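You operate a simulated robot arm through the tools that you are given. There is no shell and no other tool.

Carry out the task below with a simulated robot arm. There is one attempt and no reset: what you move stays moved.

JOB
Put things in order on the top of the long wooden bench. At the end: the green round weight stands where the white felt plug stood; the sky blue pad stands where the green round weight stood; the yellow bearing is on the orange clip box; the white felt plug stands where the yellow bearing stood; whatever was shut is shut again. Leave all else as you found it, and nothing knocked over.

It is judged by the outcome, as a careful person would: the job done as asked, and still so three seconds after it is handed in. It fails if anything else is knocked over, pushed out of place, dropped, spilled or broken.

ROBOT AND FRAMES
A 6-joint arm with a two-finger gripper, fixed in place. Base frame: the origin is at the foot of the arm, x ahead of it, y to its left, z up; the work surface is at about z = 0. Lengths are in m, angles in degrees, forces in N, time in s.
With the tool pointing down near the work surface it reaches from about 0.18 to 0.48 m from the base axis. Its first joint turns from -66.0 to 66.0 degrees. Payload 1.76 kg.
Tool frame: the origin (TCP) lies between the finger pads and is the grasp point; the fingertips stand 0.029 m ahead of it; z points along the fingers, y is the line along which they close. The gripper opens to 0.082 m; its body begins 0.058 m behind the TCP.
Orientation is told as [roll, pitch, yaw] about the base's x, y, z axes, in that order, counted from this pose: with the fingers straight down and closing along the base's y, the tool's x points along the base's -x, its y along +y and its z along -z.

CONTROLS
- The arm moves only by the tool apply_moves. Its argument "series" is a list of rows, each a list of 3 entries, a list of its own where there are three numbers: the turn, a rotation vector about the base's x, y, z in rad, then the shift along the base's x, y, z in m, then the opening, from 0 (shut) to 1 (fully open). In form: [[[rx, ry, rz], [x, y, z], fingers], ...]. A call has 1 to 20 rows; each row is the pose to reach, as a shift and turn from the pose commanded when the call began. Rows are played at 5 a second. More than 0.05 m and 8.6 degrees between two rows, or a gripper value outside its range, and nothing of the call is played. A pose out of reach is approached as far as the arm can. The call stops where the force on the tool passes 40 N (or 10 N more than at its start, if that is more) or the arm is blocked; 0.2 s more then pass. The fingers move at their own pace (about 0.2035 m/s each) and stop on an object; they squeeze with about 34 N. The grip force told is the motor's: it shows also when the fingers shut on nothing. Time passes only in rows, and 0.2 s behind the last, so rows that repeat a pose let the fingers close. It gives the time, the measured TCP pose, the force on the tool (base axes), the opening and the grip force at its end, in the units of the frame above (readings bear some noise), with the torque about the TCP (base axes, N m) and any sound that the robot's microphone picked up, and new pictures: "show" is both (left out), scene, wrist or none.
- Cameras (640 x 400 px; columns grow to the right, rows downward): "scene" is fixed at [0.0356, 0.319, 0.452]; the picture's right is [-0.90, -0.44, 0.00], its down [-0.17, 0.34, -0.92] and it looks along [0.41, -0.83, -0.38] (base axes); focal length 294 px, centre (320, 200). "wrist" rides on the gripper at [0.079, 0.004, -0.089] in the tool frame; the picture's right is [-0.05, 1.00, 0.00], its down [-0.71, -0.04, -0.71] and it looks along [-0.71, -0.04, 0.71] (tool axes); focal length 256 px, centre (320, 200). There is no depth. A picture from a camera that has moved, and an enlarged one, comes with that camera's place and axes in the base frame and with its lens. The place of the scene camera against the robot may be out by one fixed shift of up to 0.012 m in any direction.
- close_up(camera, box): a new picture of the part [left, top, right, bottom] of that camera's present view, enlarged. No time passes.
- job_done(): hands the job in; it is judged then, once.

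Nothing tells you positions but the pictures and the camera data. Unless the task says otherwise, let go and move clear before handing in.

The tools are called after "Call:" by a JSON object that holds its "api" and its "payload". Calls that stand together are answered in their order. apply_moves: Moves the arm, as the interface text tells. Its arguments: {"type":"object","properties":{"series":{"type":"array","items":{"type":"array"}},"show":{"type":"string","enum":["both","scene","wrist","none"]}},"required":["series"]} The other tools are called the same way: close_up (camera, box) takes an enlarged picture of a part of a camera's view; job_done () hands the job in.

At the start:

```text
clock: 0.0
eef_pos: [0.2711, -0.0407, 0.2971]
tool_rot: [0.0, 0.0, 0.0]
wrist_force: [-1.1, 0.6, 0.6]
moment: [0.01, 0.0, 0.0]
gripper_width: 0.082
grip_force: 0.0
```

scene: 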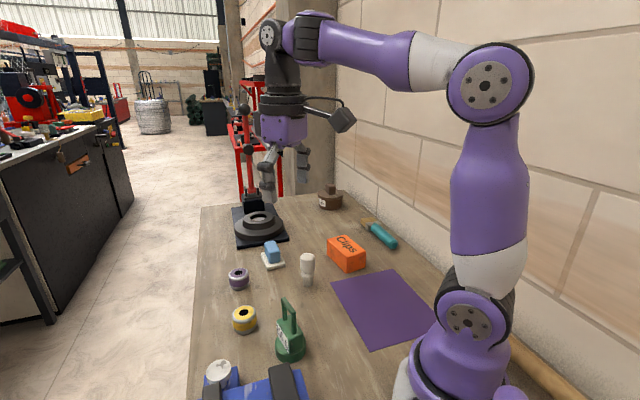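
wrist: 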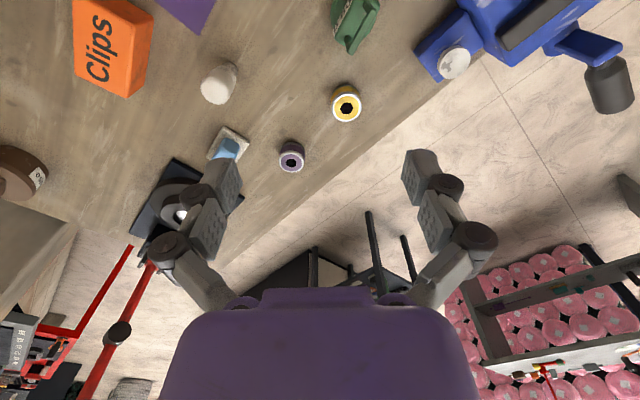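

I see a bench with a green weight with a handle, a white plug, yellow and purple bearings, a sky blue pad that seems to sit on something white, an orange clip box, and other items. I'll enlarge the views to study them before moving.

Call:
{"api": "close_up", "payload": {"camera": "scene", "box": [200, 220, 360, 320]}}

Call:
{"api": "close_up", "payload": {"camera": "scene", "box": [180, 290, 356, 400]}}

Call:
{"api": "close_up", "payload": {"camera": "scene", "box": [220, 170, 420, 295]}}

Call:
{"api": "close_up", "payload": {"camera": "wrist", "box": [140, 40, 380, 190]}}

Call:
{"api": "close_up", "payload": {"camera": "wrist", "box": [300, 0, 640, 200]}}

```text
4.00 times, centred on (280, 270) of scene
camera zoom: at [0.0356, 0.319, 0.452], right [-0.9, -0.44, 0.0], down [-0.17, 0.34, -0.92], along [0.41, -0.83, -0.38], focal length 1175 px, centre (480, -80)
```

zoom: 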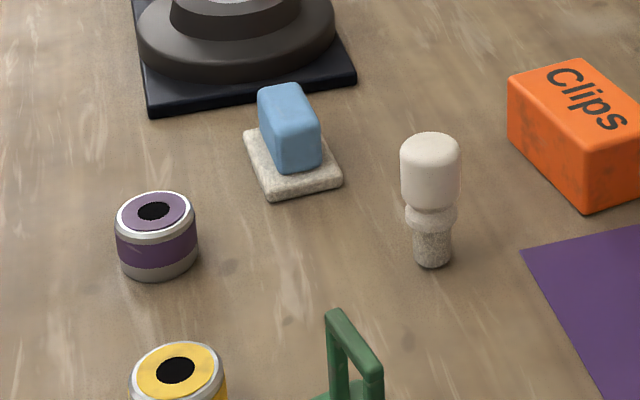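

```text
3.64 times, centred on (268, 345) of scene
camera zoom: at [0.0356, 0.319, 0.452], right [-0.9, -0.44, 0.0], down [-0.17, 0.34, -0.92], along [0.41, -0.83, -0.38], focal length 1068 px, centre (509, -327)
```

zoom: 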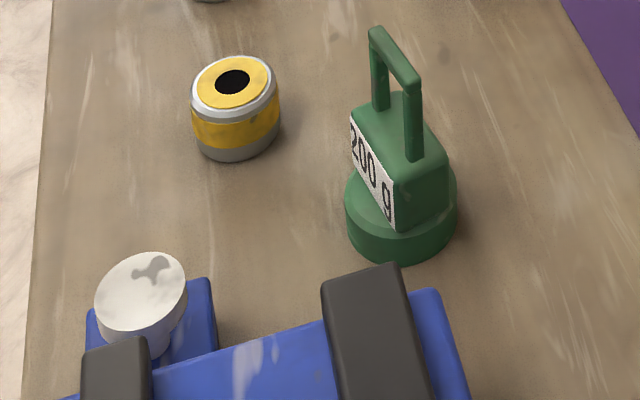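

```text
3.20 times, centred on (320, 232) of scene
camera zoom: at [0.0356, 0.319, 0.452], right [-0.9, -0.44, 0.0], down [-0.17, 0.34, -0.92], along [0.41, -0.83, -0.38], focal length 940 px, centre (320, 96)
```

zoom: 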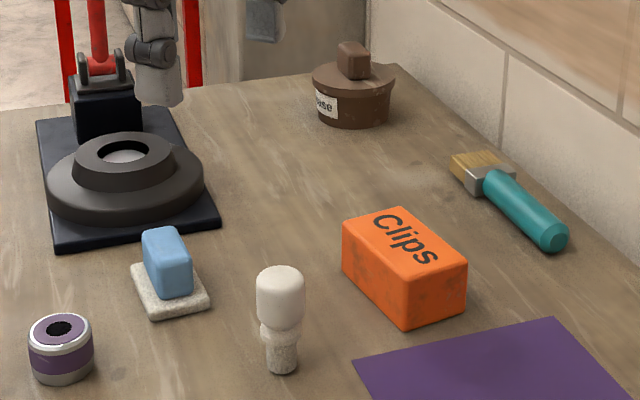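

```text
2.67 times, centred on (260, 115) of wrist
camera zoom: at [0.1922, -0.037, 0.3851], right [0.05, 1.0, 0.0], down [0.71, -0.04, 0.71], along [0.71, -0.04, -0.71], focal length 683 px, centre (480, 427)
```

zoom: 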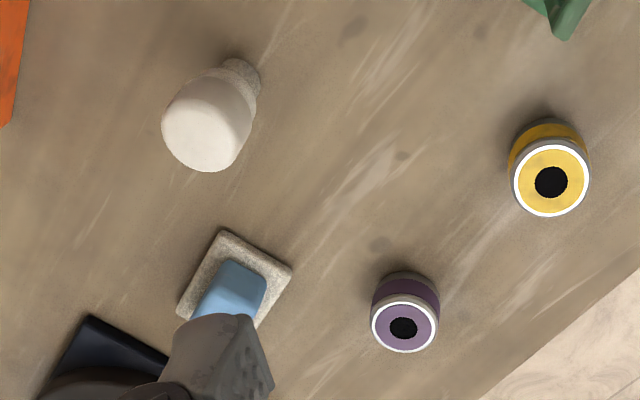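

```text
1.88 times, centred on (470, 100) of wrist
camera zoom: at [0.1922, -0.037, 0.3851], right [0.05, 1.0, 0.0], down [0.71, -0.04, 0.71], along [0.71, -0.04, -0.71], focal length 482 px, centre (38, 388)
```

zoom: 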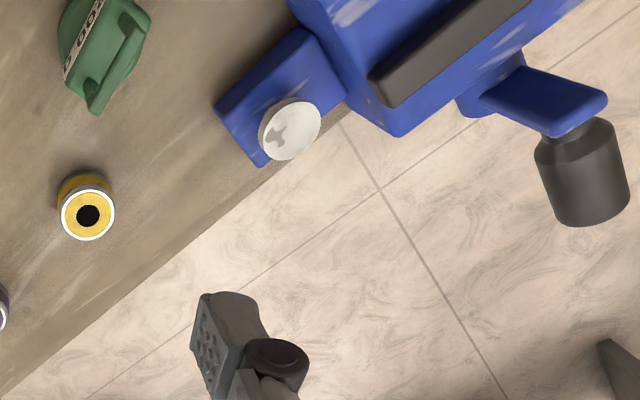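

I take the yellow bearing to be near (0.36, -0.01), the plug near (0.31, -0.17), the green weight near (0.25, 0.0), the pad near (0.44, -0.215) and the clip box near (0.26, -0.30). I'll raise the arm and pull it back a little for a better overview before grasping anything.

Call:
{"api": "apply_moves", "payload": {"series": [[[0, 0, 0], [-0.03, 0, 0.03], 1], [[0, 0, 0], [-0.06, 0, 0.06], 1], [[0, 0, 0], [-0.06, 0, 0.06], 1]], "show": "both"}}

```text
clock: 0.8
eef_pos: [0.2095, -0.0406, 0.3567]
tool_rot: [-0.1, 0.0, 0.0]
wrist_force: [0.5, 0.3, 0.4]
moment: [-0.01, 0.0, -0.01]
gripper_width: 0.0821
grip_force: 0.1
camera wrist: at [0.1309, -0.0369, 0.4438], right [0.05, 1.0, 0.0], down [0.71, -0.04, 0.71], along [0.71, -0.04, -0.71], focal length 256 px, centre (320, 200)
```

scene: 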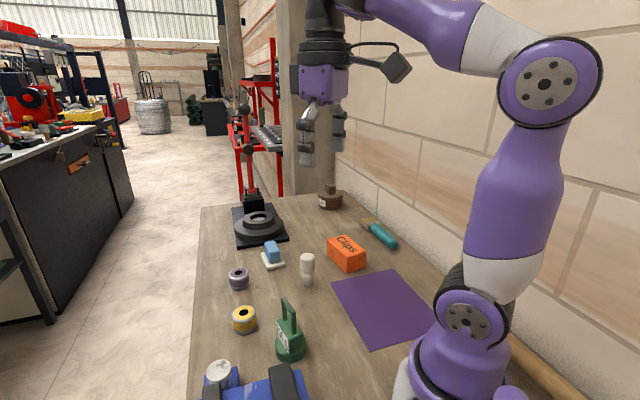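
wrist: 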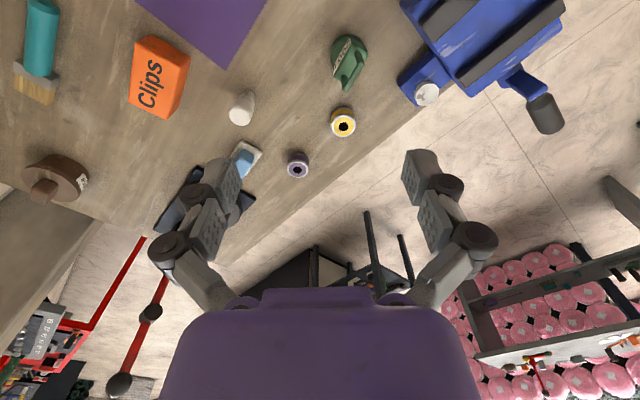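

Call:
{"api": "close_up", "payload": {"camera": "wrist", "box": [280, 10, 440, 110]}}

Call:
{"api": "close_up", "payload": {"camera": "wrist", "box": [200, 70, 376, 180]}}

Call:
{"api": "close_up", "payload": {"camera": "wrist", "box": [100, 10, 276, 120]}}

```text
4.00 times, centred on (360, 60) of wrist
camera zoom: at [0.1309, -0.0369, 0.4438], right [0.05, 1.0, 0.0], down [0.71, -0.04, 0.71], along [0.71, -0.04, -0.71], focal length 1024 px, centre (160, 760)
```

zoom: 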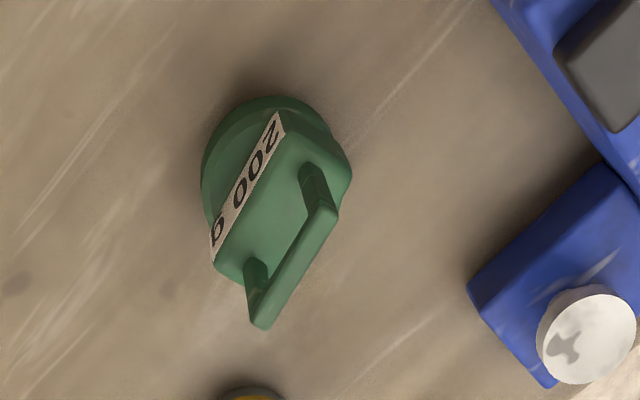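

```text
3.64 times, centred on (288, 125) of wrist
camera zoom: at [0.1309, -0.0369, 0.4438], right [0.05, 1.0, 0.0], down [0.71, -0.04, 0.71], along [0.71, -0.04, -0.71], focal length 931 px, centre (436, 473)
```

zoom: 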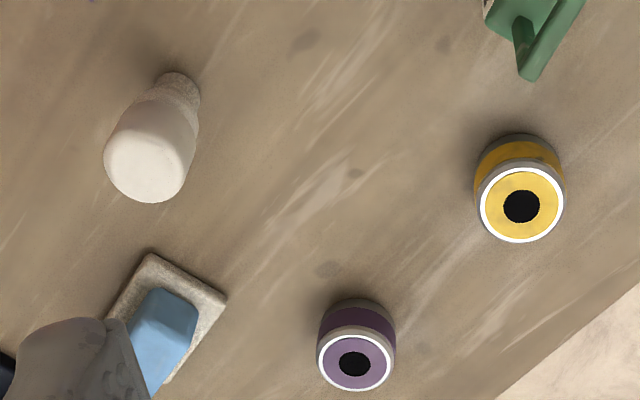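

```text
3.64 times, centred on (188, 65) of wrist
camera zoom: at [0.1309, -0.0369, 0.4438], right [0.05, 1.0, 0.0], down [0.71, -0.04, 0.71], along [0.71, -0.04, -0.71], focal length 931 px, centre (800, 691)
```

zoom: 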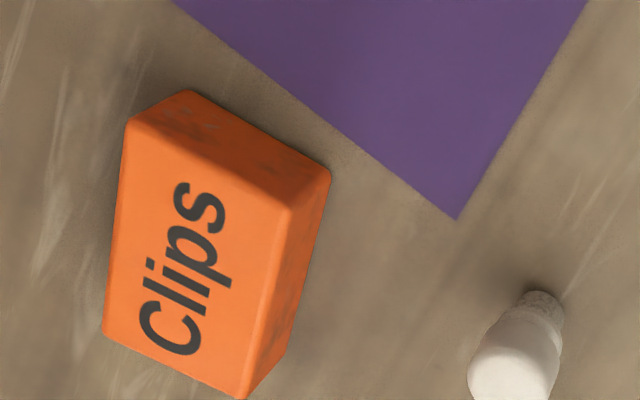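

The views agree: yellow bearing (0.360, -0.007), about 42 mm wide and 33 mm high; plug (0.311, -0.169), about 76 mm tall; box top centre (0.269, -0.298) at z of about 0.047; green weight (0.25, 0.0) with its handle running about -30° and its top at about 0.10. I'll go above the yellow bearing first, yawed 60° so the wrist camera stays clear of the green handle.

Call:
{"api": "apply_moves", "payload": {"series": [[[0, 0, 0.1309], [0.0188, 0.0042, -0.0245], 1], [[0, 0, 0.2618], [0.0376, 0.0085, -0.049], 1], [[0, 0, 0.3927], [0.0564, 0.0127, -0.0735], 1], [[0, 0, 0.5236], [0.0752, 0.017, -0.098], 1], [[0, 0, 0.6545], [0.094, 0.0212, -0.1225], 1], [[0, 0, 0.7854], [0.1128, 0.0255, -0.147], 1], [[0, 0, 0.9163], [0.1316, 0.0297, -0.1715], 1], [[0, 0, 1.0472], [0.1505, 0.034, -0.197], 1], [[0, 0, 1.0472], [0.1505, 0.034, -0.197], 1]], "show": "both"}}

```text
clock: 2.8
eef_pos: [0.3617, -0.0056, 0.1579]
tool_rot: [-0.1, -0.1, 60.1]
wrist_force: [-0.1, 0.8, -0.2]
moment: [0.02, 0.0, 0.01]
gripper_width: 0.0821
grip_force: 0.0
camera wrist: at [0.3188, -0.0742, 0.2469], right [-0.84, 0.54, 0.0], down [0.38, 0.59, 0.71], along [0.39, 0.59, -0.71], focal length 256 px, centre (320, 200)
```

scene: 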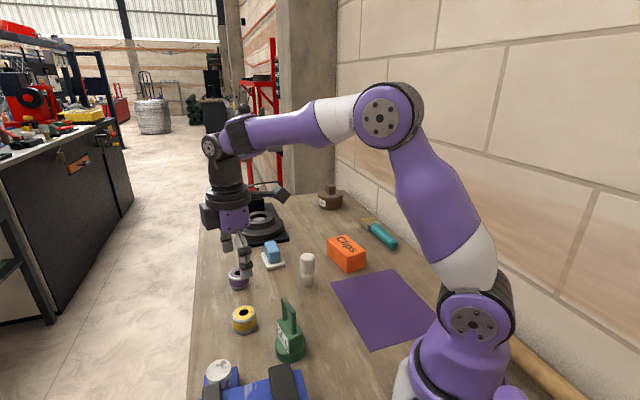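
wrist: 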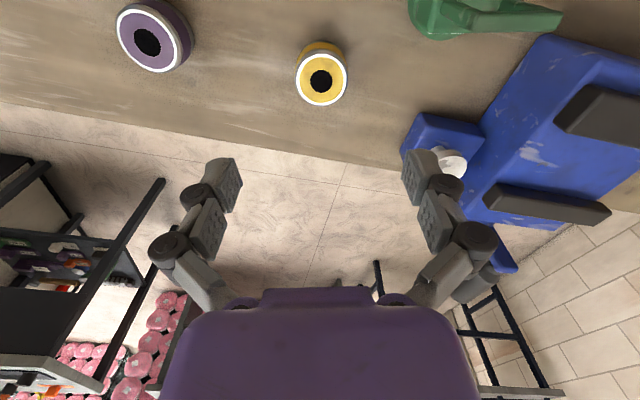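

The refined view puts the bearing at (0.360, -0.0085), almost exactly under the gripper. I'll go down in steps with the fingers open.

Call:
{"api": "apply_moves", "payload": {"series": [[[0, 0, 0], [-0.001, -0.0025, -0.035], 1], [[0, 0, 0], [-0.001, -0.0025, -0.07], 1], [[0, 0, 0], [-0.001, -0.0025, -0.1], 1], [[0, 0, 0], [-0.001, -0.0025, -0.1], 1]], "show": "both"}}

```text
clock: 3.8
eef_pos: [0.3611, -0.0067, 0.0583]
tool_rot: [0.0, -0.1, 59.9]
wrist_force: [0.8, -0.1, -0.8]
moment: [-0.02, -0.03, 0.02]
gripper_width: 0.082
grip_force: 0.0
camera wrist: at [0.3173, -0.0741, 0.1464], right [-0.84, 0.55, 0.0], down [0.39, 0.59, 0.71], along [0.39, 0.59, -0.71], focal length 256 px, centre (320, 200)
```

scene: 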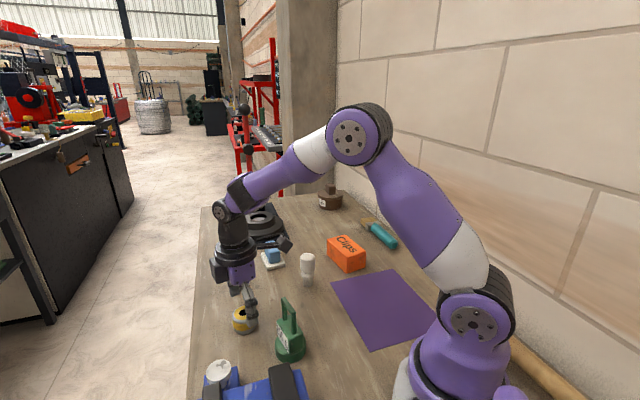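
wrist: 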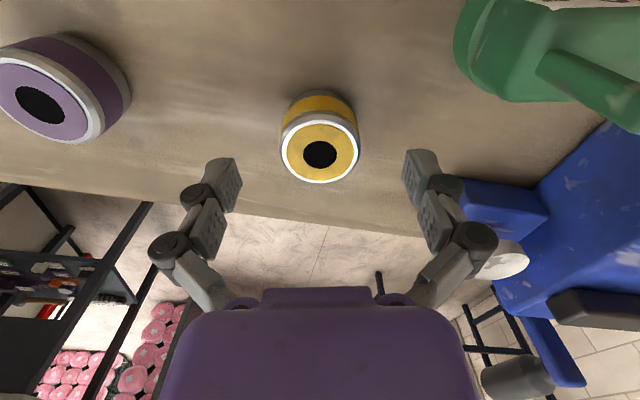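

The bearing is centred between the fingers. I'll go down the last 24 mm and close on it.

Call:
{"api": "apply_moves", "payload": {"series": [[[0, 0, 0], [-0.0005, -0.001, -0.012], 1], [[0, 0, 0], [-0.0005, -0.001, -0.024], 1], [[0, 0, 0], [-0.0005, -0.001, -0.024], 1], [[0, 0, 0], [-0.0005, -0.001, -0.024], 0.5], [[0, 0, 0], [-0.0005, -0.001, -0.024], 0.3], [[0, 0, 0], [-0.0005, -0.001, -0.024], 0.3]], "show": "both"}}

```text
clock: 5.2
eef_pos: [0.361, -0.0075, 0.0335]
tool_rot: [-0.1, -0.1, 60.0]
wrist_force: [-0.5, 1.0, 12.5]
moment: [0.06, 0.06, 0.01]
gripper_width: 0.0416
grip_force: 33.3
camera wrist: at [0.3169, -0.0755, 0.123], right [-0.84, 0.55, 0.0], down [0.38, 0.59, 0.71], along [0.39, 0.59, -0.71], focal length 256 px, centre (320, 200)
```

scene: 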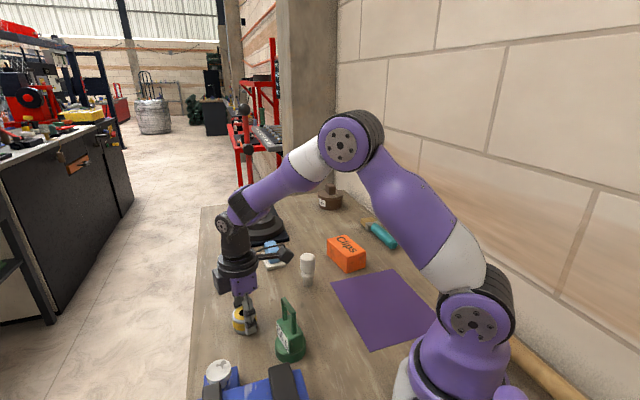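
wrist: 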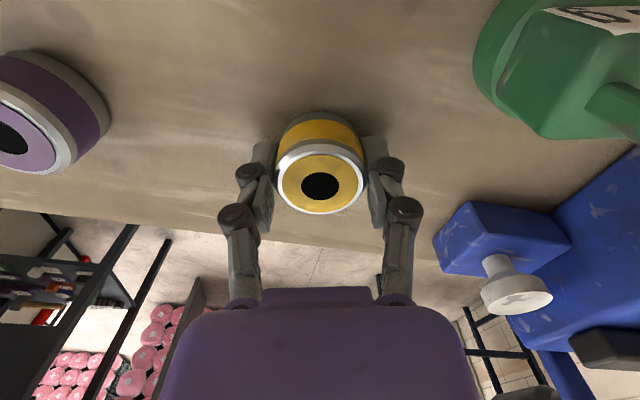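

The bearing is held at 41.6 mm opening, and the fingertips are lightly touching the bench. I'll lift straight up, then turn the tool back to yaw 0 while moving over to the clip box.

Call:
{"api": "apply_moves", "payload": {"series": [[[0, 0, 0], [0, 0, 0.03], 0.3], [[0, 0, 0], [0, 0, 0.07], 0.3], [[0, 0, 0], [0, 0, 0.11], 0.3], [[0, 0, 0], [0, 0, 0.14], 0.3], [[0, 0, 0], [0, 0, 0.14], 0.3]], "show": "wrist"}}

```text
clock: 6.4
eef_pos: [0.3596, -0.0113, 0.1751]
tool_rot: [0.0, 0.0, 60.0]
wrist_force: [-0.5, -0.2, -0.1]
moment: [-0.04, 0.02, -0.05]
gripper_width: 0.0247
grip_force: 0.1
camera wrist: at [0.3163, -0.0776, 0.2639], right [-0.84, 0.55, 0.0], down [0.39, 0.59, 0.71], along [0.39, 0.59, -0.71], focal length 256 px, centre (320, 200)
```

wrist: 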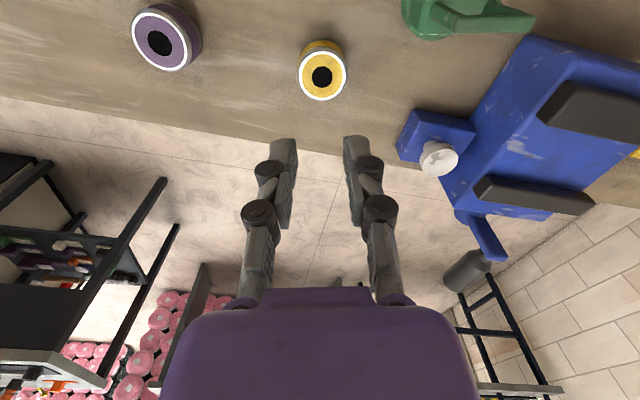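

The bearing slipped out of the grip while lifting and is still standing in its place. I'll look closely before trying again.

Call:
{"api": "close_up", "payload": {"camera": "wrist", "box": [272, 20, 368, 116]}}

Call:
{"api": "close_up", "payload": {"camera": "scene", "box": [204, 280, 300, 352]}}

Call:
{"api": "close_up", "payload": {"camera": "wrist", "box": [220, 120, 420, 320]}}

```text
4.17 times, centred on (320, 68) of wrist
camera zoom: at [0.3163, -0.0776, 0.2639], right [-0.84, 0.55, 0.0], down [0.39, 0.59, 0.71], along [0.39, 0.59, -0.71], focal length 1067 px, centre (320, 750)
```

zoom: 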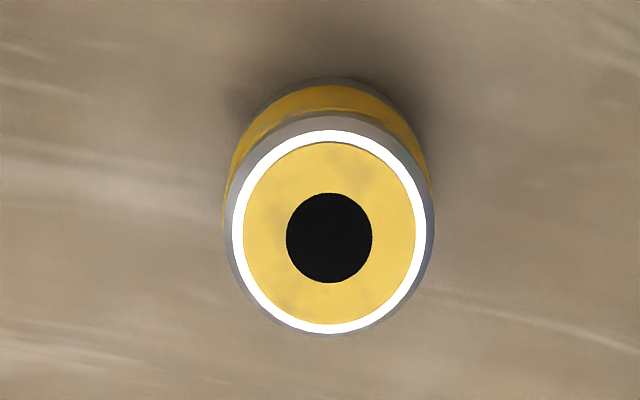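

```text
5.56 times, centred on (252, 316) of scene
camera zoom: at [0.0356, 0.319, 0.452], right [-0.9, -0.44, 0.0], down [-0.17, 0.34, -0.92], along [0.41, -0.83, -0.38], focal length 1632 px, centre (698, -444)
```

zoom: 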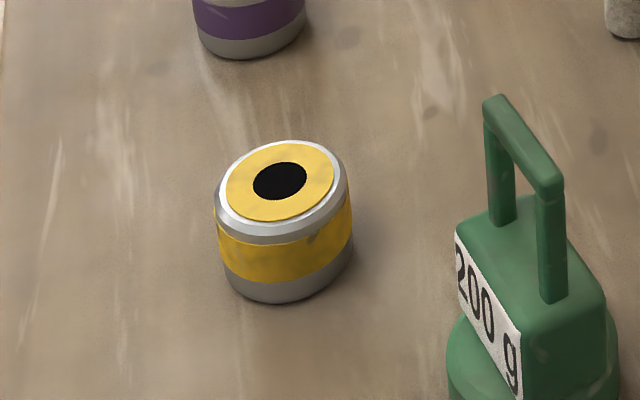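

```text
2.00 times, centred on (320, 220) of wrist
camera zoom: at [0.3163, -0.0776, 0.2639], right [-0.84, 0.55, 0.0], down [0.39, 0.59, 0.71], along [0.39, 0.59, -0.71], focal length 512 px, centre (320, 160)
```

zoom: 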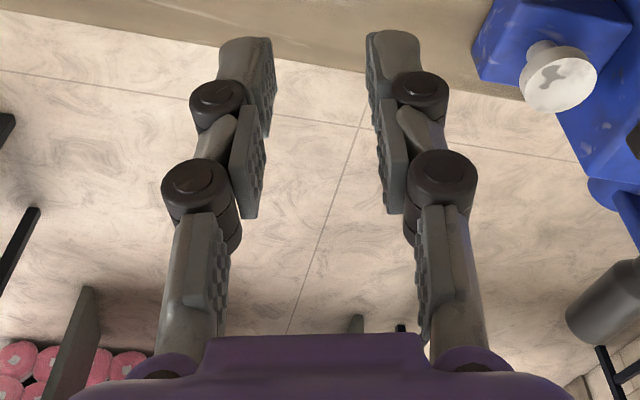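

The bearing is undisturbed and upright. I'll retry about 3 mm higher so the fingertips don't press on the bench, with a full squeeze and a slow lift.

Call:
{"api": "apply_moves", "payload": {"series": [[[0, 0, 0], [0, 0.0005, -0.0], 1], [[0, 0, 0], [0, 0.001, -0.04], 1], [[0, 0, 0], [0, 0.001, -0.08], 1], [[0, 0, 0], [0, 0.001, -0.11], 1], [[0, 0, 0], [0, 0.001, -0.125], 1], [[0, 0, 0], [0, 0.001, -0.137], 1], [[0, 0, 0], [0, 0.001, -0.137], 1], [[0, 0, 0], [0, 0.001, -0.137], 0.5], [[0, 0, 0], [0, 0.001, -0.137], 0.2], [[0, 0, 0], [0, 0.001, -0.137], 0], [[0, 0, 0], [0, 0.001, -0.137], 0]], "show": "both"}}

```text
clock: 8.8
eef_pos: [0.36, -0.0073, 0.0379]
tool_rot: [0.0, -0.1, 60.0]
wrist_force: [-1.9, 2.2, 12.1]
moment: [0.1, 0.08, 0.01]
gripper_width: 0.0418
grip_force: 34.2
camera wrist: at [0.3172, -0.0747, 0.1273], right [-0.84, 0.55, 0.0], down [0.38, 0.59, 0.71], along [0.39, 0.59, -0.71], focal length 256 px, centre (320, 200)
```

scene: 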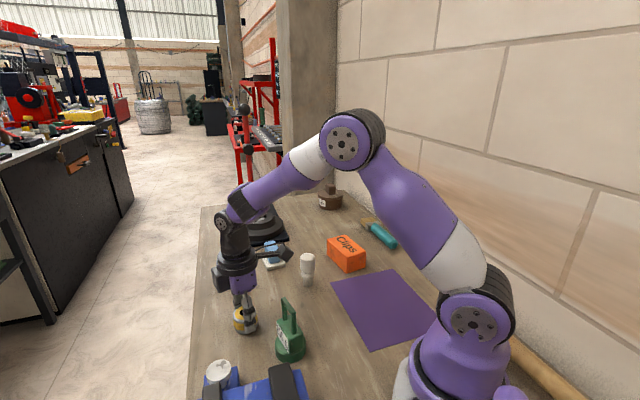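
wrist: 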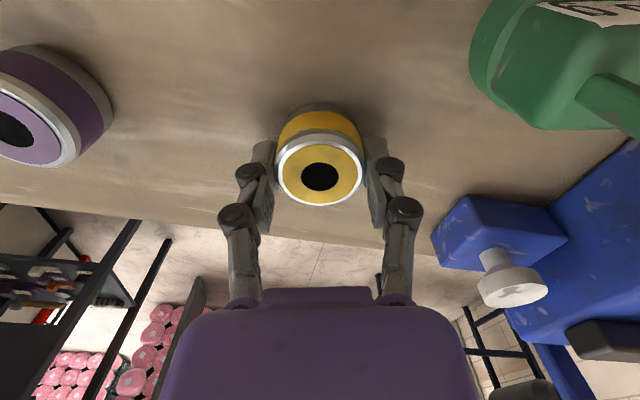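

The bearing is between the fingers again, but there is still an upward force of about 12 N, which suggests the grip is riding on a sloped surface. I'll inspect the contact before lifting.

Call:
{"api": "close_up", "payload": {"camera": "wrist", "box": [210, 80, 430, 300]}}

Call:
{"api": "close_up", "payload": {"camera": "scene", "box": [204, 268, 300, 340]}}

```text
1.82 times, centred on (320, 190) of wrist
camera zoom: at [0.3172, -0.0747, 0.1273], right [-0.84, 0.55, 0.0], down [0.38, 0.59, 0.71], along [0.39, 0.59, -0.71], focal length 465 px, centre (320, 218)
```

zoom: 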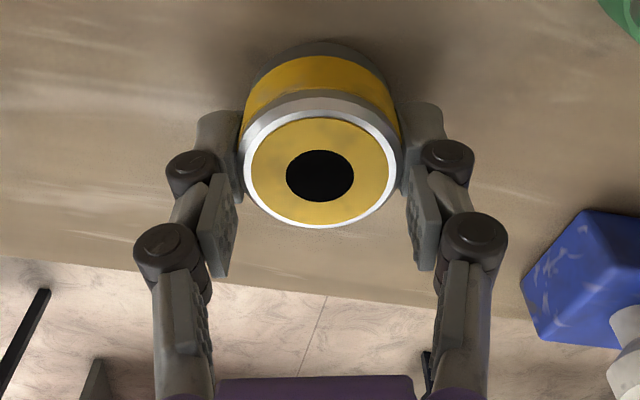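

```text
5.56 times, centred on (252, 304) of scene
camera zoom: at [0.0356, 0.319, 0.452], right [-0.9, -0.44, 0.0], down [-0.17, 0.34, -0.92], along [0.41, -0.83, -0.38], focal length 1632 px, centre (698, -378)
```

zoom: 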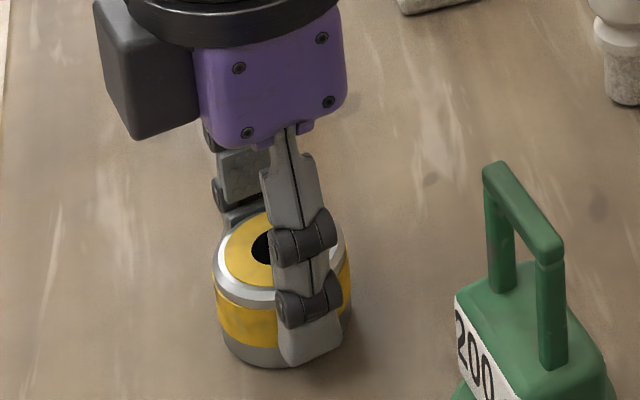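

The pads seem to sit flat on the bearing's sides, so the upward force may only be from the closing motion. I'll lift very slowly by 10 mm and check whether it stays in the grip.

Call:
{"api": "apply_moves", "payload": {"series": [[[0, 0, 0], [0, 0, 0.002], 0], [[0, 0, 0], [0, 0, 0.004], 0], [[0, 0, 0], [0, 0, 0.006], 0], [[0, 0, 0], [0, 0, 0.008], 0], [[0, 0, 0], [0, 0, 0.01], 0]], "show": "both"}}

```text
clock: 10.0
eef_pos: [0.3613, -0.0096, 0.0489]
tool_rot: [0.0, 0.0, 60.0]
wrist_force: [-0.2, -0.9, -2.5]
moment: [0.02, 0.02, 0.02]
gripper_width: 0.0416
grip_force: 34.2
camera wrist: at [0.3174, -0.0763, 0.1376], right [-0.84, 0.55, 0.0], down [0.39, 0.59, 0.71], along [0.39, 0.59, -0.71], focal length 256 px, centre (320, 200)
```

scene: 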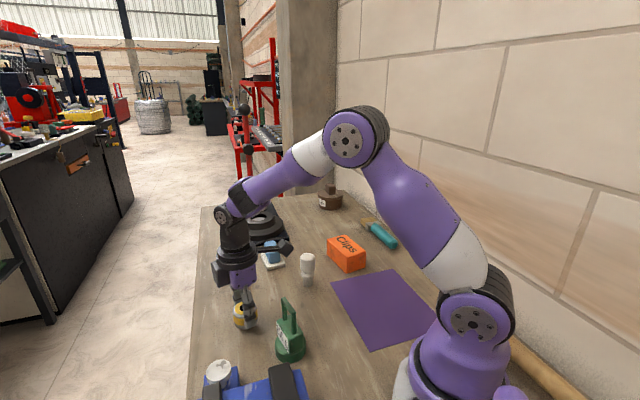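
wrist: 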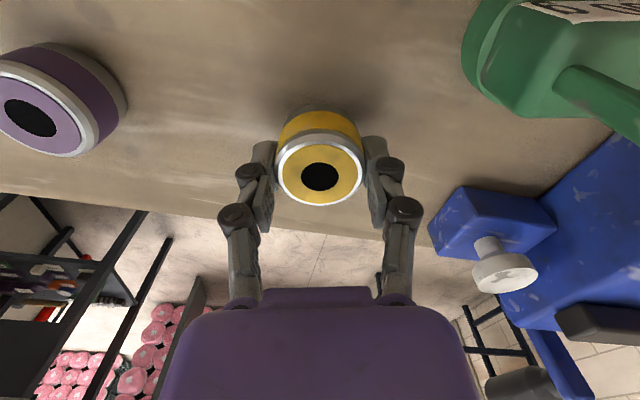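

It's holding now: the force is -2.5 N, which is the bearing's weight, and it rises with the gripper. I'll keep raising it gently.

Call:
{"api": "apply_moves", "payload": {"series": [[[0, 0, 0], [0, 0, 0.003], 0], [[0, 0, 0], [0, 0, 0.007], 0], [[0, 0, 0], [0, 0, 0.012], 0], [[0, 0, 0], [0, 0, 0.018], 0], [[0, 0, 0], [0, 0, 0.025], 0], [[0, 0, 0], [0, 0, 0.033], 0], [[0, 0, 0], [0, 0, 0.042], 0], [[0, 0, 0], [0, 0, 0.052], 0], [[0, 0, 0], [0, 0, 0.062], 0], [[0, 0, 0], [0, 0, 0.072], 0], [[0, 0, 0], [0, 0, 0.08], 0], [[0, 0, 0], [0, 0, 0.086], 0], [[0, 0, 0], [0, 0, 0.09], 0]], "show": "both"}}

```text
clock: 12.8
eef_pos: [0.3611, -0.0102, 0.1387]
tool_rot: [-0.1, 0.0, 60.0]
wrist_force: [-0.7, -0.8, -0.7]
moment: [0.03, 0.01, 0.02]
gripper_width: 0.042
grip_force: 34.0
camera wrist: at [0.3175, -0.0769, 0.2276], right [-0.84, 0.55, 0.0], down [0.39, 0.59, 0.71], along [0.39, 0.59, -0.71], focal length 256 px, centre (320, 200)
```

scene: 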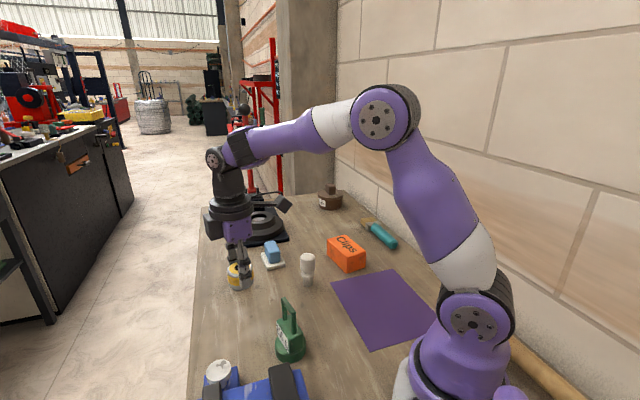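
wrist: 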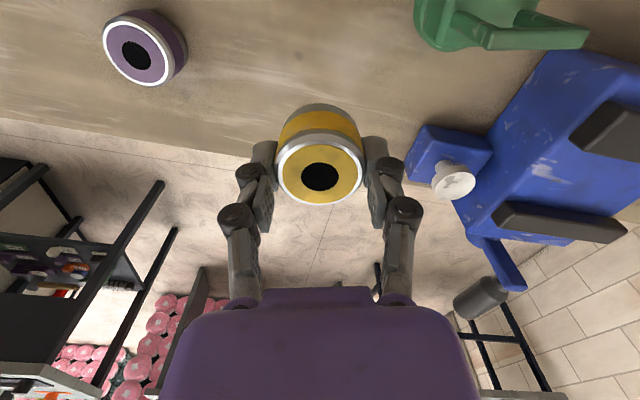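

The bearing is held securely. I'll carry it smoothly over to the clip box, clear above the plug, turning the tool back to yaw 0 on the way.

Call:
{"api": "apply_moves", "payload": {"series": [[[0, 0, -0.0093], [-0.0008, -0.0026, 0.0004], 0], [[0, 0, -0.0359], [-0.0031, -0.0099, 0.0014], 0], [[0, 0, -0.0776], [-0.0067, -0.0213, 0.003], 0], [[0, 0, -0.1322], [-0.0115, -0.0363, 0.005], 0], [[0, 0, -0.1975], [-0.0172, -0.0543, 0.0075], 0], [[0, 0, -0.2715], [-0.0236, -0.0747, 0.0104], 0], [[0, 0, -0.352], [-0.0306, -0.0968, 0.0134], 0], [[0, 0, -0.4367], [-0.0379, -0.1201, 0.0167], 0], [[0, 0, -0.5236], [-0.0455, -0.144, 0.02], 0], [[0, 0, -0.6105], [-0.0531, -0.1679, 0.0233], 0], [[0, 0, -0.6952], [-0.0604, -0.1912, 0.0266], 0], [[0, 0, -0.7757], [-0.0674, -0.2133, 0.0296], 0], [[0, 0, -0.8497], [-0.0738, -0.2337, 0.0325], 0], [[0, 0, -0.915], [-0.0795, -0.2517, 0.035], 0], [[0, 0, -0.9696], [-0.0843, -0.2667, 0.037], 0], [[0, 0, -1.0113], [-0.0879, -0.2781, 0.0386], 0], [[0, 0, -1.0379], [-0.0902, -0.2854, 0.0396], 0], [[0, 0, -1.0472], [-0.091, -0.288, 0.04], 0], [[0, 0, -1.0472], [-0.091, -0.288, 0.04], 0]], "show": "both"}}

```text
clock: 16.8
eef_pos: [0.2711, -0.2972, 0.1781]
tool_rot: [0.0, 0.0, 0.0]
wrist_force: [0.0, 0.1, -1.1]
moment: [-0.01, 0.0, 0.02]
gripper_width: 0.0416
grip_force: 34.0
camera wrist: at [0.191, -0.2932, 0.2664], right [0.05, 1.0, 0.0], down [0.71, -0.04, 0.71], along [0.71, -0.04, -0.71], focal length 256 px, centre (320, 200)
```

scene: 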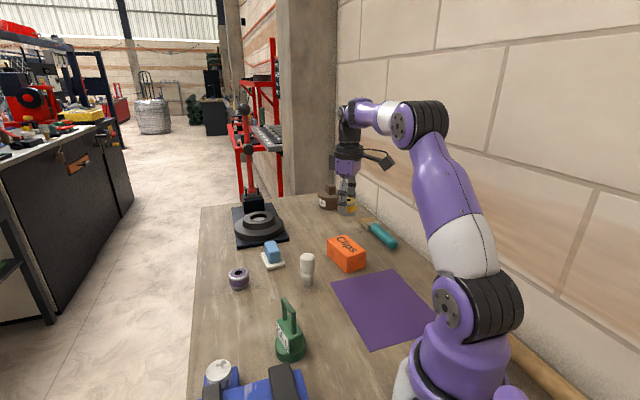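
wrist: 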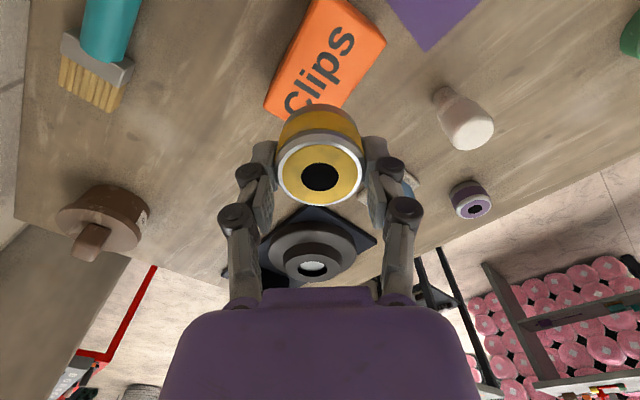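

The bearing is above the box. I'll check the box position in the close view.

Call:
{"api": "close_up", "payload": {"camera": "wrist", "box": [240, 0, 420, 130]}}

```text
3.08 times, centred on (330, 65) of wrist
camera zoom: at [0.191, -0.2932, 0.2664], right [0.05, 1.0, 0.0], down [0.71, -0.04, 0.71], along [0.71, -0.04, -0.71], focal length 788 px, centre (289, 615)
```

zoom: 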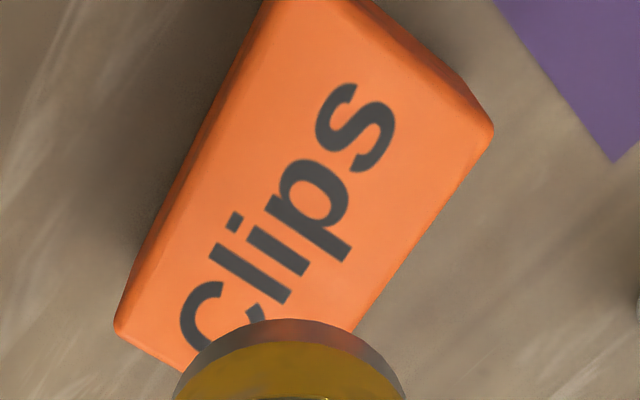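

The box top centre comes out at (0.268, -0.297), matching the bearing's position within 1 mm. I'll lower it close to the box top.

Call:
{"api": "apply_moves", "payload": {"series": [[[0, 0, 0], [-0.001, 0, -0.005], 0], [[0, 0, 0], [-0.001, 0, -0.015], 0], [[0, 0, 0], [-0.001, 0, -0.03], 0], [[0, 0, 0], [-0.001, 0, -0.045], 0], [[0, 0, 0], [-0.001, 0, -0.06], 0], [[0, 0, 0], [-0.001, 0, -0.072], 0], [[0, 0, 0], [-0.001, 0, -0.08], 0], [[0, 0, 0], [-0.001, 0, -0.085], 0], [[0, 0, 0], [-0.001, 0, -0.085], 0]], "show": "both"}}

Call:
{"api": "close_up", "payload": {"camera": "scene", "box": [308, 210, 404, 282]}}

```text
clock: 18.8
eef_pos: [0.2679, -0.2973, 0.0924]
tool_rot: [0.0, -0.1, 0.1]
wrist_force: [0.1, -0.3, -0.3]
moment: [0.02, 0.02, 0.01]
gripper_width: 0.0418
grip_force: 34.1
camera wrist: at [0.1894, -0.2939, 0.1819], right [0.05, 1.0, 0.0], down [0.71, -0.04, 0.71], along [0.71, -0.04, -0.71], focal length 256 px, centre (320, 200)
```

scene: 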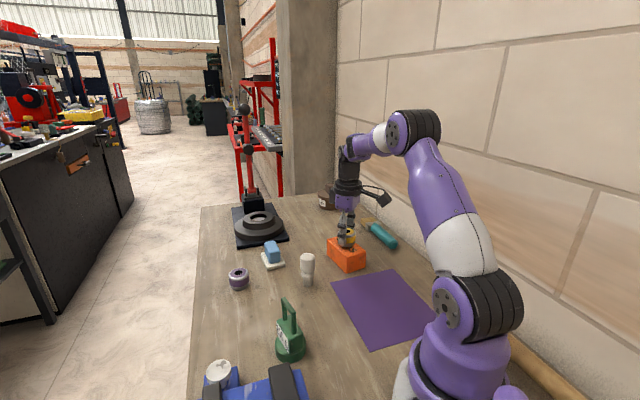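
wrist: 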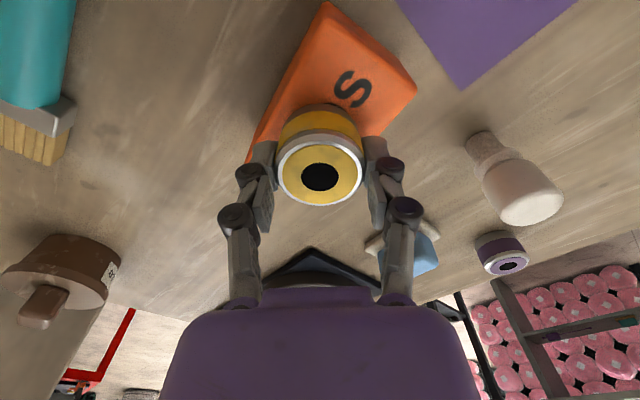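

```text
5.56 times, centred on (356, 246) of scene
camera zoom: at [0.0356, 0.319, 0.452], right [-0.9, -0.44, 0.0], down [-0.17, 0.34, -0.92], along [0.41, -0.83, -0.38], focal length 1632 px, centre (120, -56)
```

zoom: 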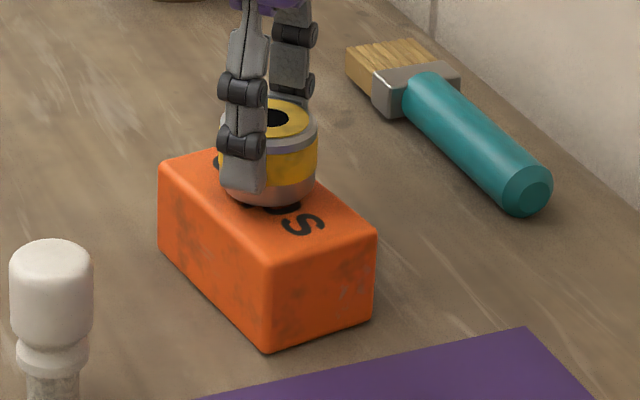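

It's hovering just above the box, so I'll go down in 1 to 2 mm steps and watch the force.

Call:
{"api": "apply_moves", "payload": {"series": [[[0, 0, 0], [0, 0, -0.002], 0], [[0, 0, 0], [0, 0, -0.004], 0], [[0, 0, 0], [0, 0, -0.005], 0], [[0, 0, 0], [0, 0, -0.005], 0]], "show": "none"}}

```text
clock: 19.8
eef_pos: [0.2689, -0.2972, 0.0878]
tool_rot: [0.0, -0.1, 0.0]
wrist_force: [-2.5, 2.3, 10.3]
moment: [0.11, 0.14, 0.03]
gripper_width: 0.0417
grip_force: 34.3
```

Contact is made with 10 N of upward force. I'll ease off by 1 mm, open the fingers, and rise straight up.

Call:
{"api": "apply_moves", "payload": {"series": [[[0, 0, 0], [0, 0, 0.0008], 0], [[0, 0, 0], [0, 0, 0.0008], 0.6], [[0, 0, 0], [0, 0, 0.0008], 0.75], [[0, 0, 0], [0, 0, 0.0008], 0.9], [[0, 0, 0], [0, 0, 0.0008], 0.9], [[0, 0, 0], [0, 0, 0.02], 0.9], [[0, 0, 0], [0, 0, 0.05], 0.9], [[0, 0, 0], [0, 0, 0.09], 0.9], [[0, 0, 0], [0, 0, 0.09], 0.9]], "show": "both"}}

Call:
{"api": "close_up", "payload": {"camera": "scene", "box": [308, 210, 404, 282]}}

```text
clock: 21.8
eef_pos: [0.2688, -0.296, 0.1792]
tool_rot: [0.0, 0.0, 0.0]
wrist_force: [0.1, 0.3, 0.2]
moment: [-0.01, -0.01, -0.01]
gripper_width: 0.0738
grip_force: 0.0
camera wrist: at [0.1894, -0.2933, 0.2684], right [0.05, 1.0, 0.0], down [0.71, -0.04, 0.71], along [0.71, -0.04, -0.71], focal length 256 px, centre (320, 200)
```

scene: 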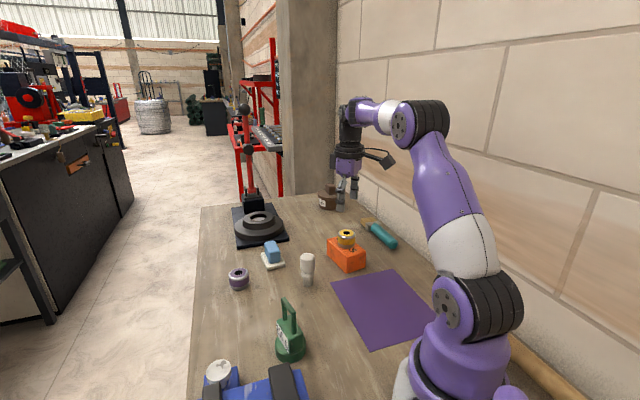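
wrist: 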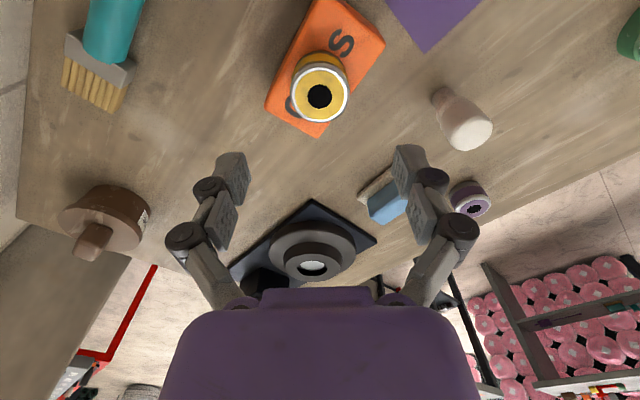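

```text
5.56 times, centred on (356, 246) of scene
camera zoom: at [0.0356, 0.319, 0.452], right [-0.9, -0.44, 0.0], down [-0.17, 0.34, -0.92], along [0.41, -0.83, -0.38], focal length 1632 px, centre (120, -56)
```

zoom: 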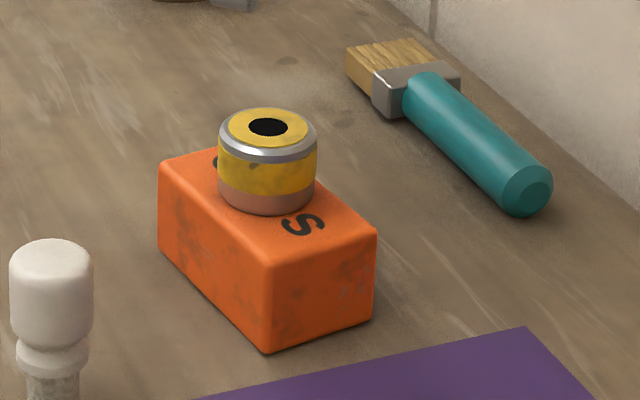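

The yellow bearing stands well centred on the clip box. Next is the white plug, so I'll refine its position and shape.

Call:
{"api": "close_up", "payload": {"camera": "wrist", "box": [400, 60, 528, 170]}}

Call:
{"api": "close_up", "payload": {"camera": "scene", "box": [268, 235, 348, 295]}}

```text
3.64 times, centred on (464, 115) of wrist
camera zoom: at [0.1894, -0.2933, 0.2684], right [0.05, 1.0, 0.0], down [0.71, -0.04, 0.71], along [0.71, -0.04, -0.71], focal length 931 px, centre (-204, 509)
```

zoom: 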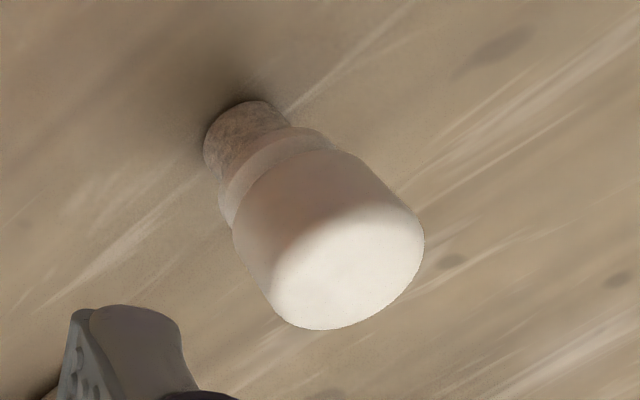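

```text
6.67 times, centred on (308, 265) of scene
camera zoom: at [0.0356, 0.319, 0.452], right [-0.9, -0.44, 0.0], down [-0.17, 0.34, -0.92], along [0.41, -0.83, -0.38], focal length 1959 px, centre (400, -233)
```

zoom: 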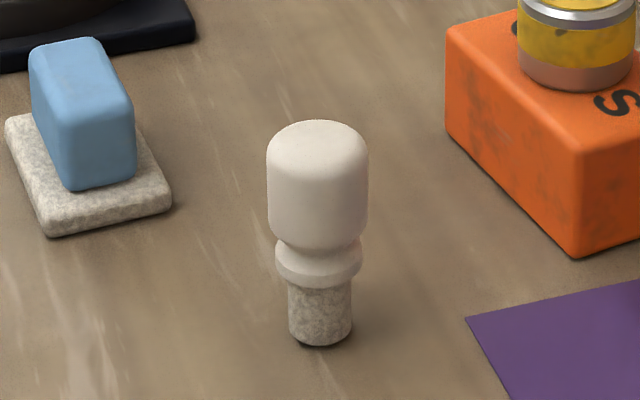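

The plug stands at (0.311, -0.169) with a head about 35 mm wide between z of about 0.04 and 0.076. I'll move above it with yaw 45°, which will also keep the camera clear of the green handle when I place it.

Call:
{"api": "apply_moves", "payload": {"series": [[[0, 0, 0.09], [0.005, 0.015, 0.0], 0.9], [[0, 0, 0.2], [0.011, 0.033, -0.002], 1], [[0, 0, 0.32], [0.0175, 0.052, -0.005], 1], [[0, 0, 0.44], [0.024, 0.072, -0.008], 1], [[0, 0, 0.56], [0.031, 0.092, -0.012], 1], [[0, 0, 0.68], [0.0375, 0.112, -0.016], 1], [[0, 0, 0.785], [0.043, 0.128, -0.019], 1], [[0, 0, 0.785], [0.043, 0.128, -0.019], 1]], "show": "both"}}

```text
clock: 23.6
eef_pos: [0.3108, -0.1704, 0.1616]
tool_rot: [0.0, 0.0, 45.2]
wrist_force: [-0.1, 0.0, -0.4]
moment: [0.01, 0.01, -0.03]
gripper_width: 0.0819
grip_force: 0.1
camera wrist: at [0.2523, -0.2237, 0.2496], right [-0.67, 0.74, 0.0], down [0.52, 0.47, 0.71], along [0.53, 0.47, -0.71], focal length 256 px, centre (320, 200)
```

scene: 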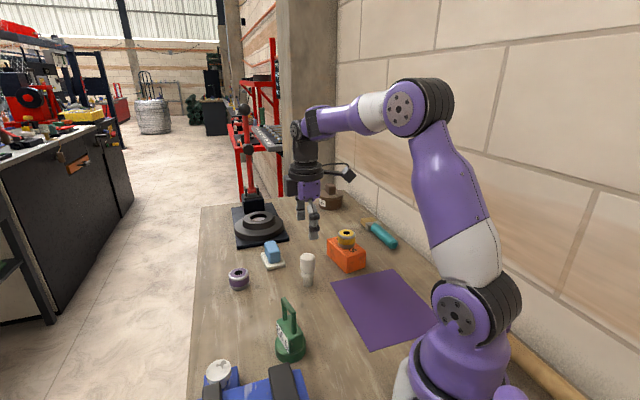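
wrist: 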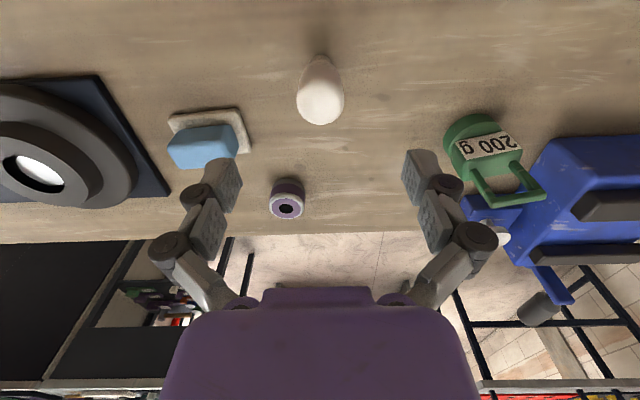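

The plug head sits at (0.311, -0.169), directly below the tool. I'll go down around the head and close gently.

Call:
{"api": "apply_moves", "payload": {"series": [[[0, 0, 0], [0.0002, 0.0003, -0.03], 1], [[0, 0, 0], [0.0002, 0.0003, -0.06], 1], [[0, 0, 0], [0.0002, 0.0003, -0.085], 1], [[0, 0, 0], [0.0002, 0.0003, -0.103], 1], [[0, 0, 0], [0.0002, 0.0003, -0.103], 1]], "show": "both"}}

Call:
{"api": "close_up", "payload": {"camera": "scene", "box": [268, 225, 348, 295]}}

```text
clock: 24.8
eef_pos: [0.3108, -0.1707, 0.0587]
tool_rot: [0.0, 0.0, 45.0]
wrist_force: [-0.5, -0.1, -0.7]
moment: [-0.01, -0.01, 0.02]
gripper_width: 0.082
grip_force: 0.0
camera wrist: at [0.2514, -0.2245, 0.1472], right [-0.67, 0.74, 0.0], down [0.53, 0.47, 0.71], along [0.53, 0.47, -0.71], focal length 256 px, centre (320, 200)
```

scene: 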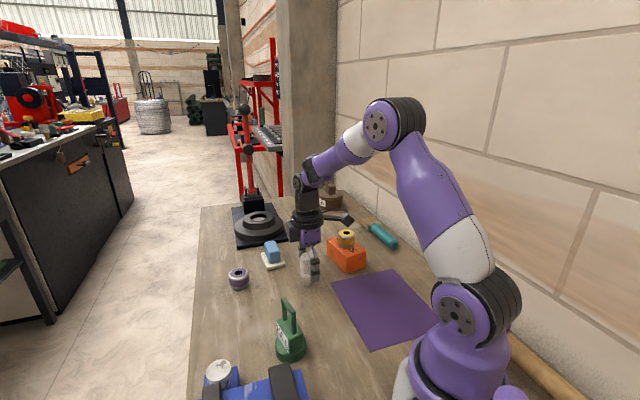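
wrist: 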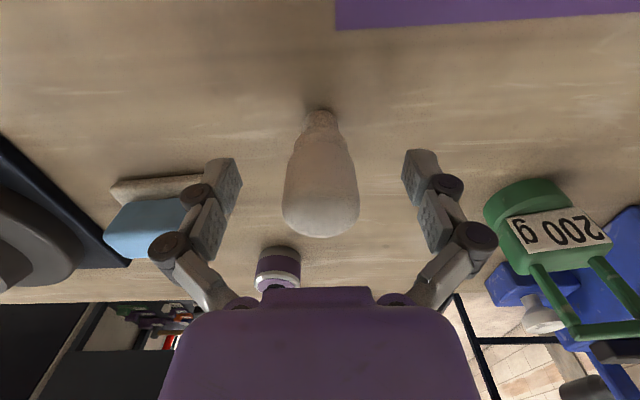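

```text
5.71 times, centred on (308, 260) of scene
camera zoom: at [0.0356, 0.319, 0.452], right [-0.9, -0.44, 0.0], down [-0.17, 0.34, -0.92], along [0.41, -0.83, -0.38], focal length 1679 px, centre (389, -143)
```

zoom: 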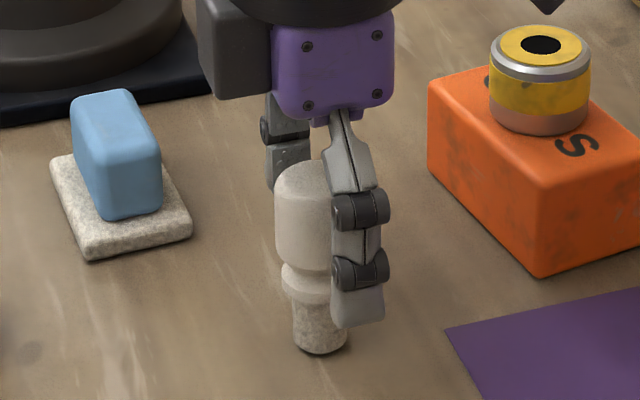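

The fingers straddle the plug head at the right height. I'll close on it now.

Call:
{"api": "apply_moves", "payload": {"series": [[[0, 0, 0], [0, 0, 0], 0.7], [[0, 0, 0], [0, 0, 0], 0.5], [[0, 0, 0], [0, 0, 0], 0.3], [[0, 0, 0], [0, 0, 0], 0], [[0, 0, 0], [0, 0, 0], 0]], "show": "both"}}

```text
clock: 26.0
eef_pos: [0.3109, -0.1709, 0.0592]
tool_rot: [0.0, -0.1, 45.0]
wrist_force: [-0.3, 0.5, 1.9]
moment: [-0.02, 0.06, -0.01]
gripper_width: 0.0318
grip_force: 33.8
camera wrist: at [0.2515, -0.2245, 0.1476], right [-0.67, 0.74, 0.0], down [0.53, 0.47, 0.71], along [0.53, 0.47, -0.71], focal length 256 px, centre (320, 200)
```

scene: 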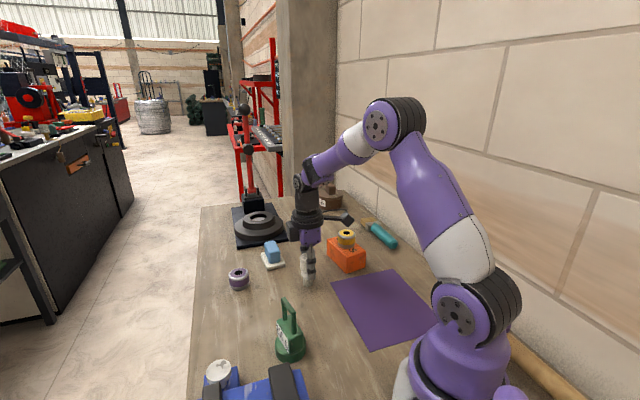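
wrist: 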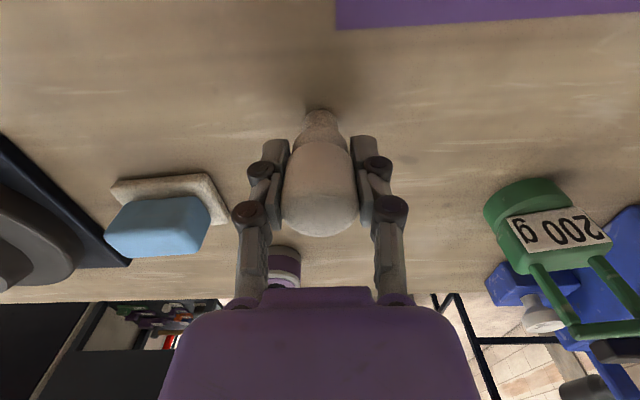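

The plug is firmly held at 31.8 mm opening. I'll lift gently.

Call:
{"api": "apply_moves", "payload": {"series": [[[0, 0, 0], [0, 0, 0.002], 0], [[0, 0, 0], [0, 0, 0.006], 0], [[0, 0, 0], [0, 0, 0.012], 0], [[0, 0, 0], [0, 0, 0.02], 0], [[0, 0, 0], [0, 0, 0.03], 0], [[0, 0, 0], [0, 0, 0.042], 0], [[0, 0, 0], [0, 0, 0.054], 0], [[0, 0, 0], [0, 0, 0.065], 0], [[0, 0, 0], [0, 0, 0.074], 0], [[0, 0, 0], [0, 0, 0.079], 0], [[0, 0, 0], [0, 0, 0.08], 0]], "show": "both"}}

```text
clock: 28.4
eef_pos: [0.3118, -0.17, 0.1379]
tool_rot: [0.0, -0.1, 45.0]
wrist_force: [-0.2, -0.7, -0.4]
moment: [0.0, 0.01, 0.03]
gripper_width: 0.0318
grip_force: 34.5
camera wrist: at [0.2524, -0.2236, 0.2253], right [-0.67, 0.74, 0.0], down [0.53, 0.47, 0.71], along [0.53, 0.47, -0.71], focal length 256 px, centre (320, 200)
```

scene: 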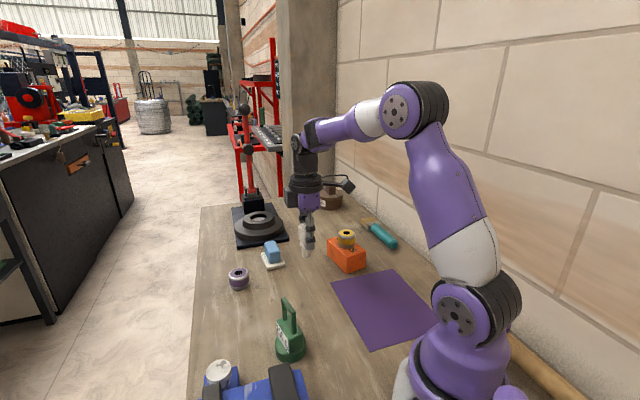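
wrist: 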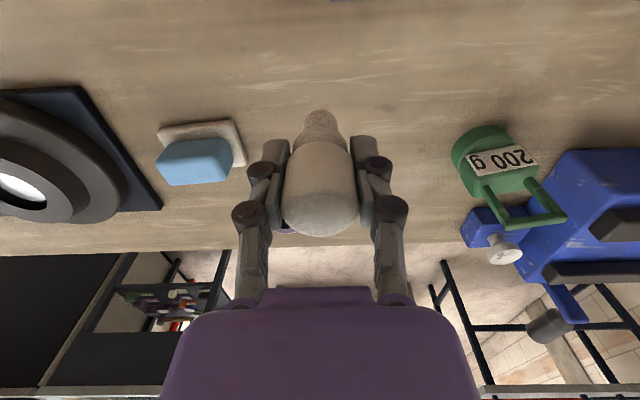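

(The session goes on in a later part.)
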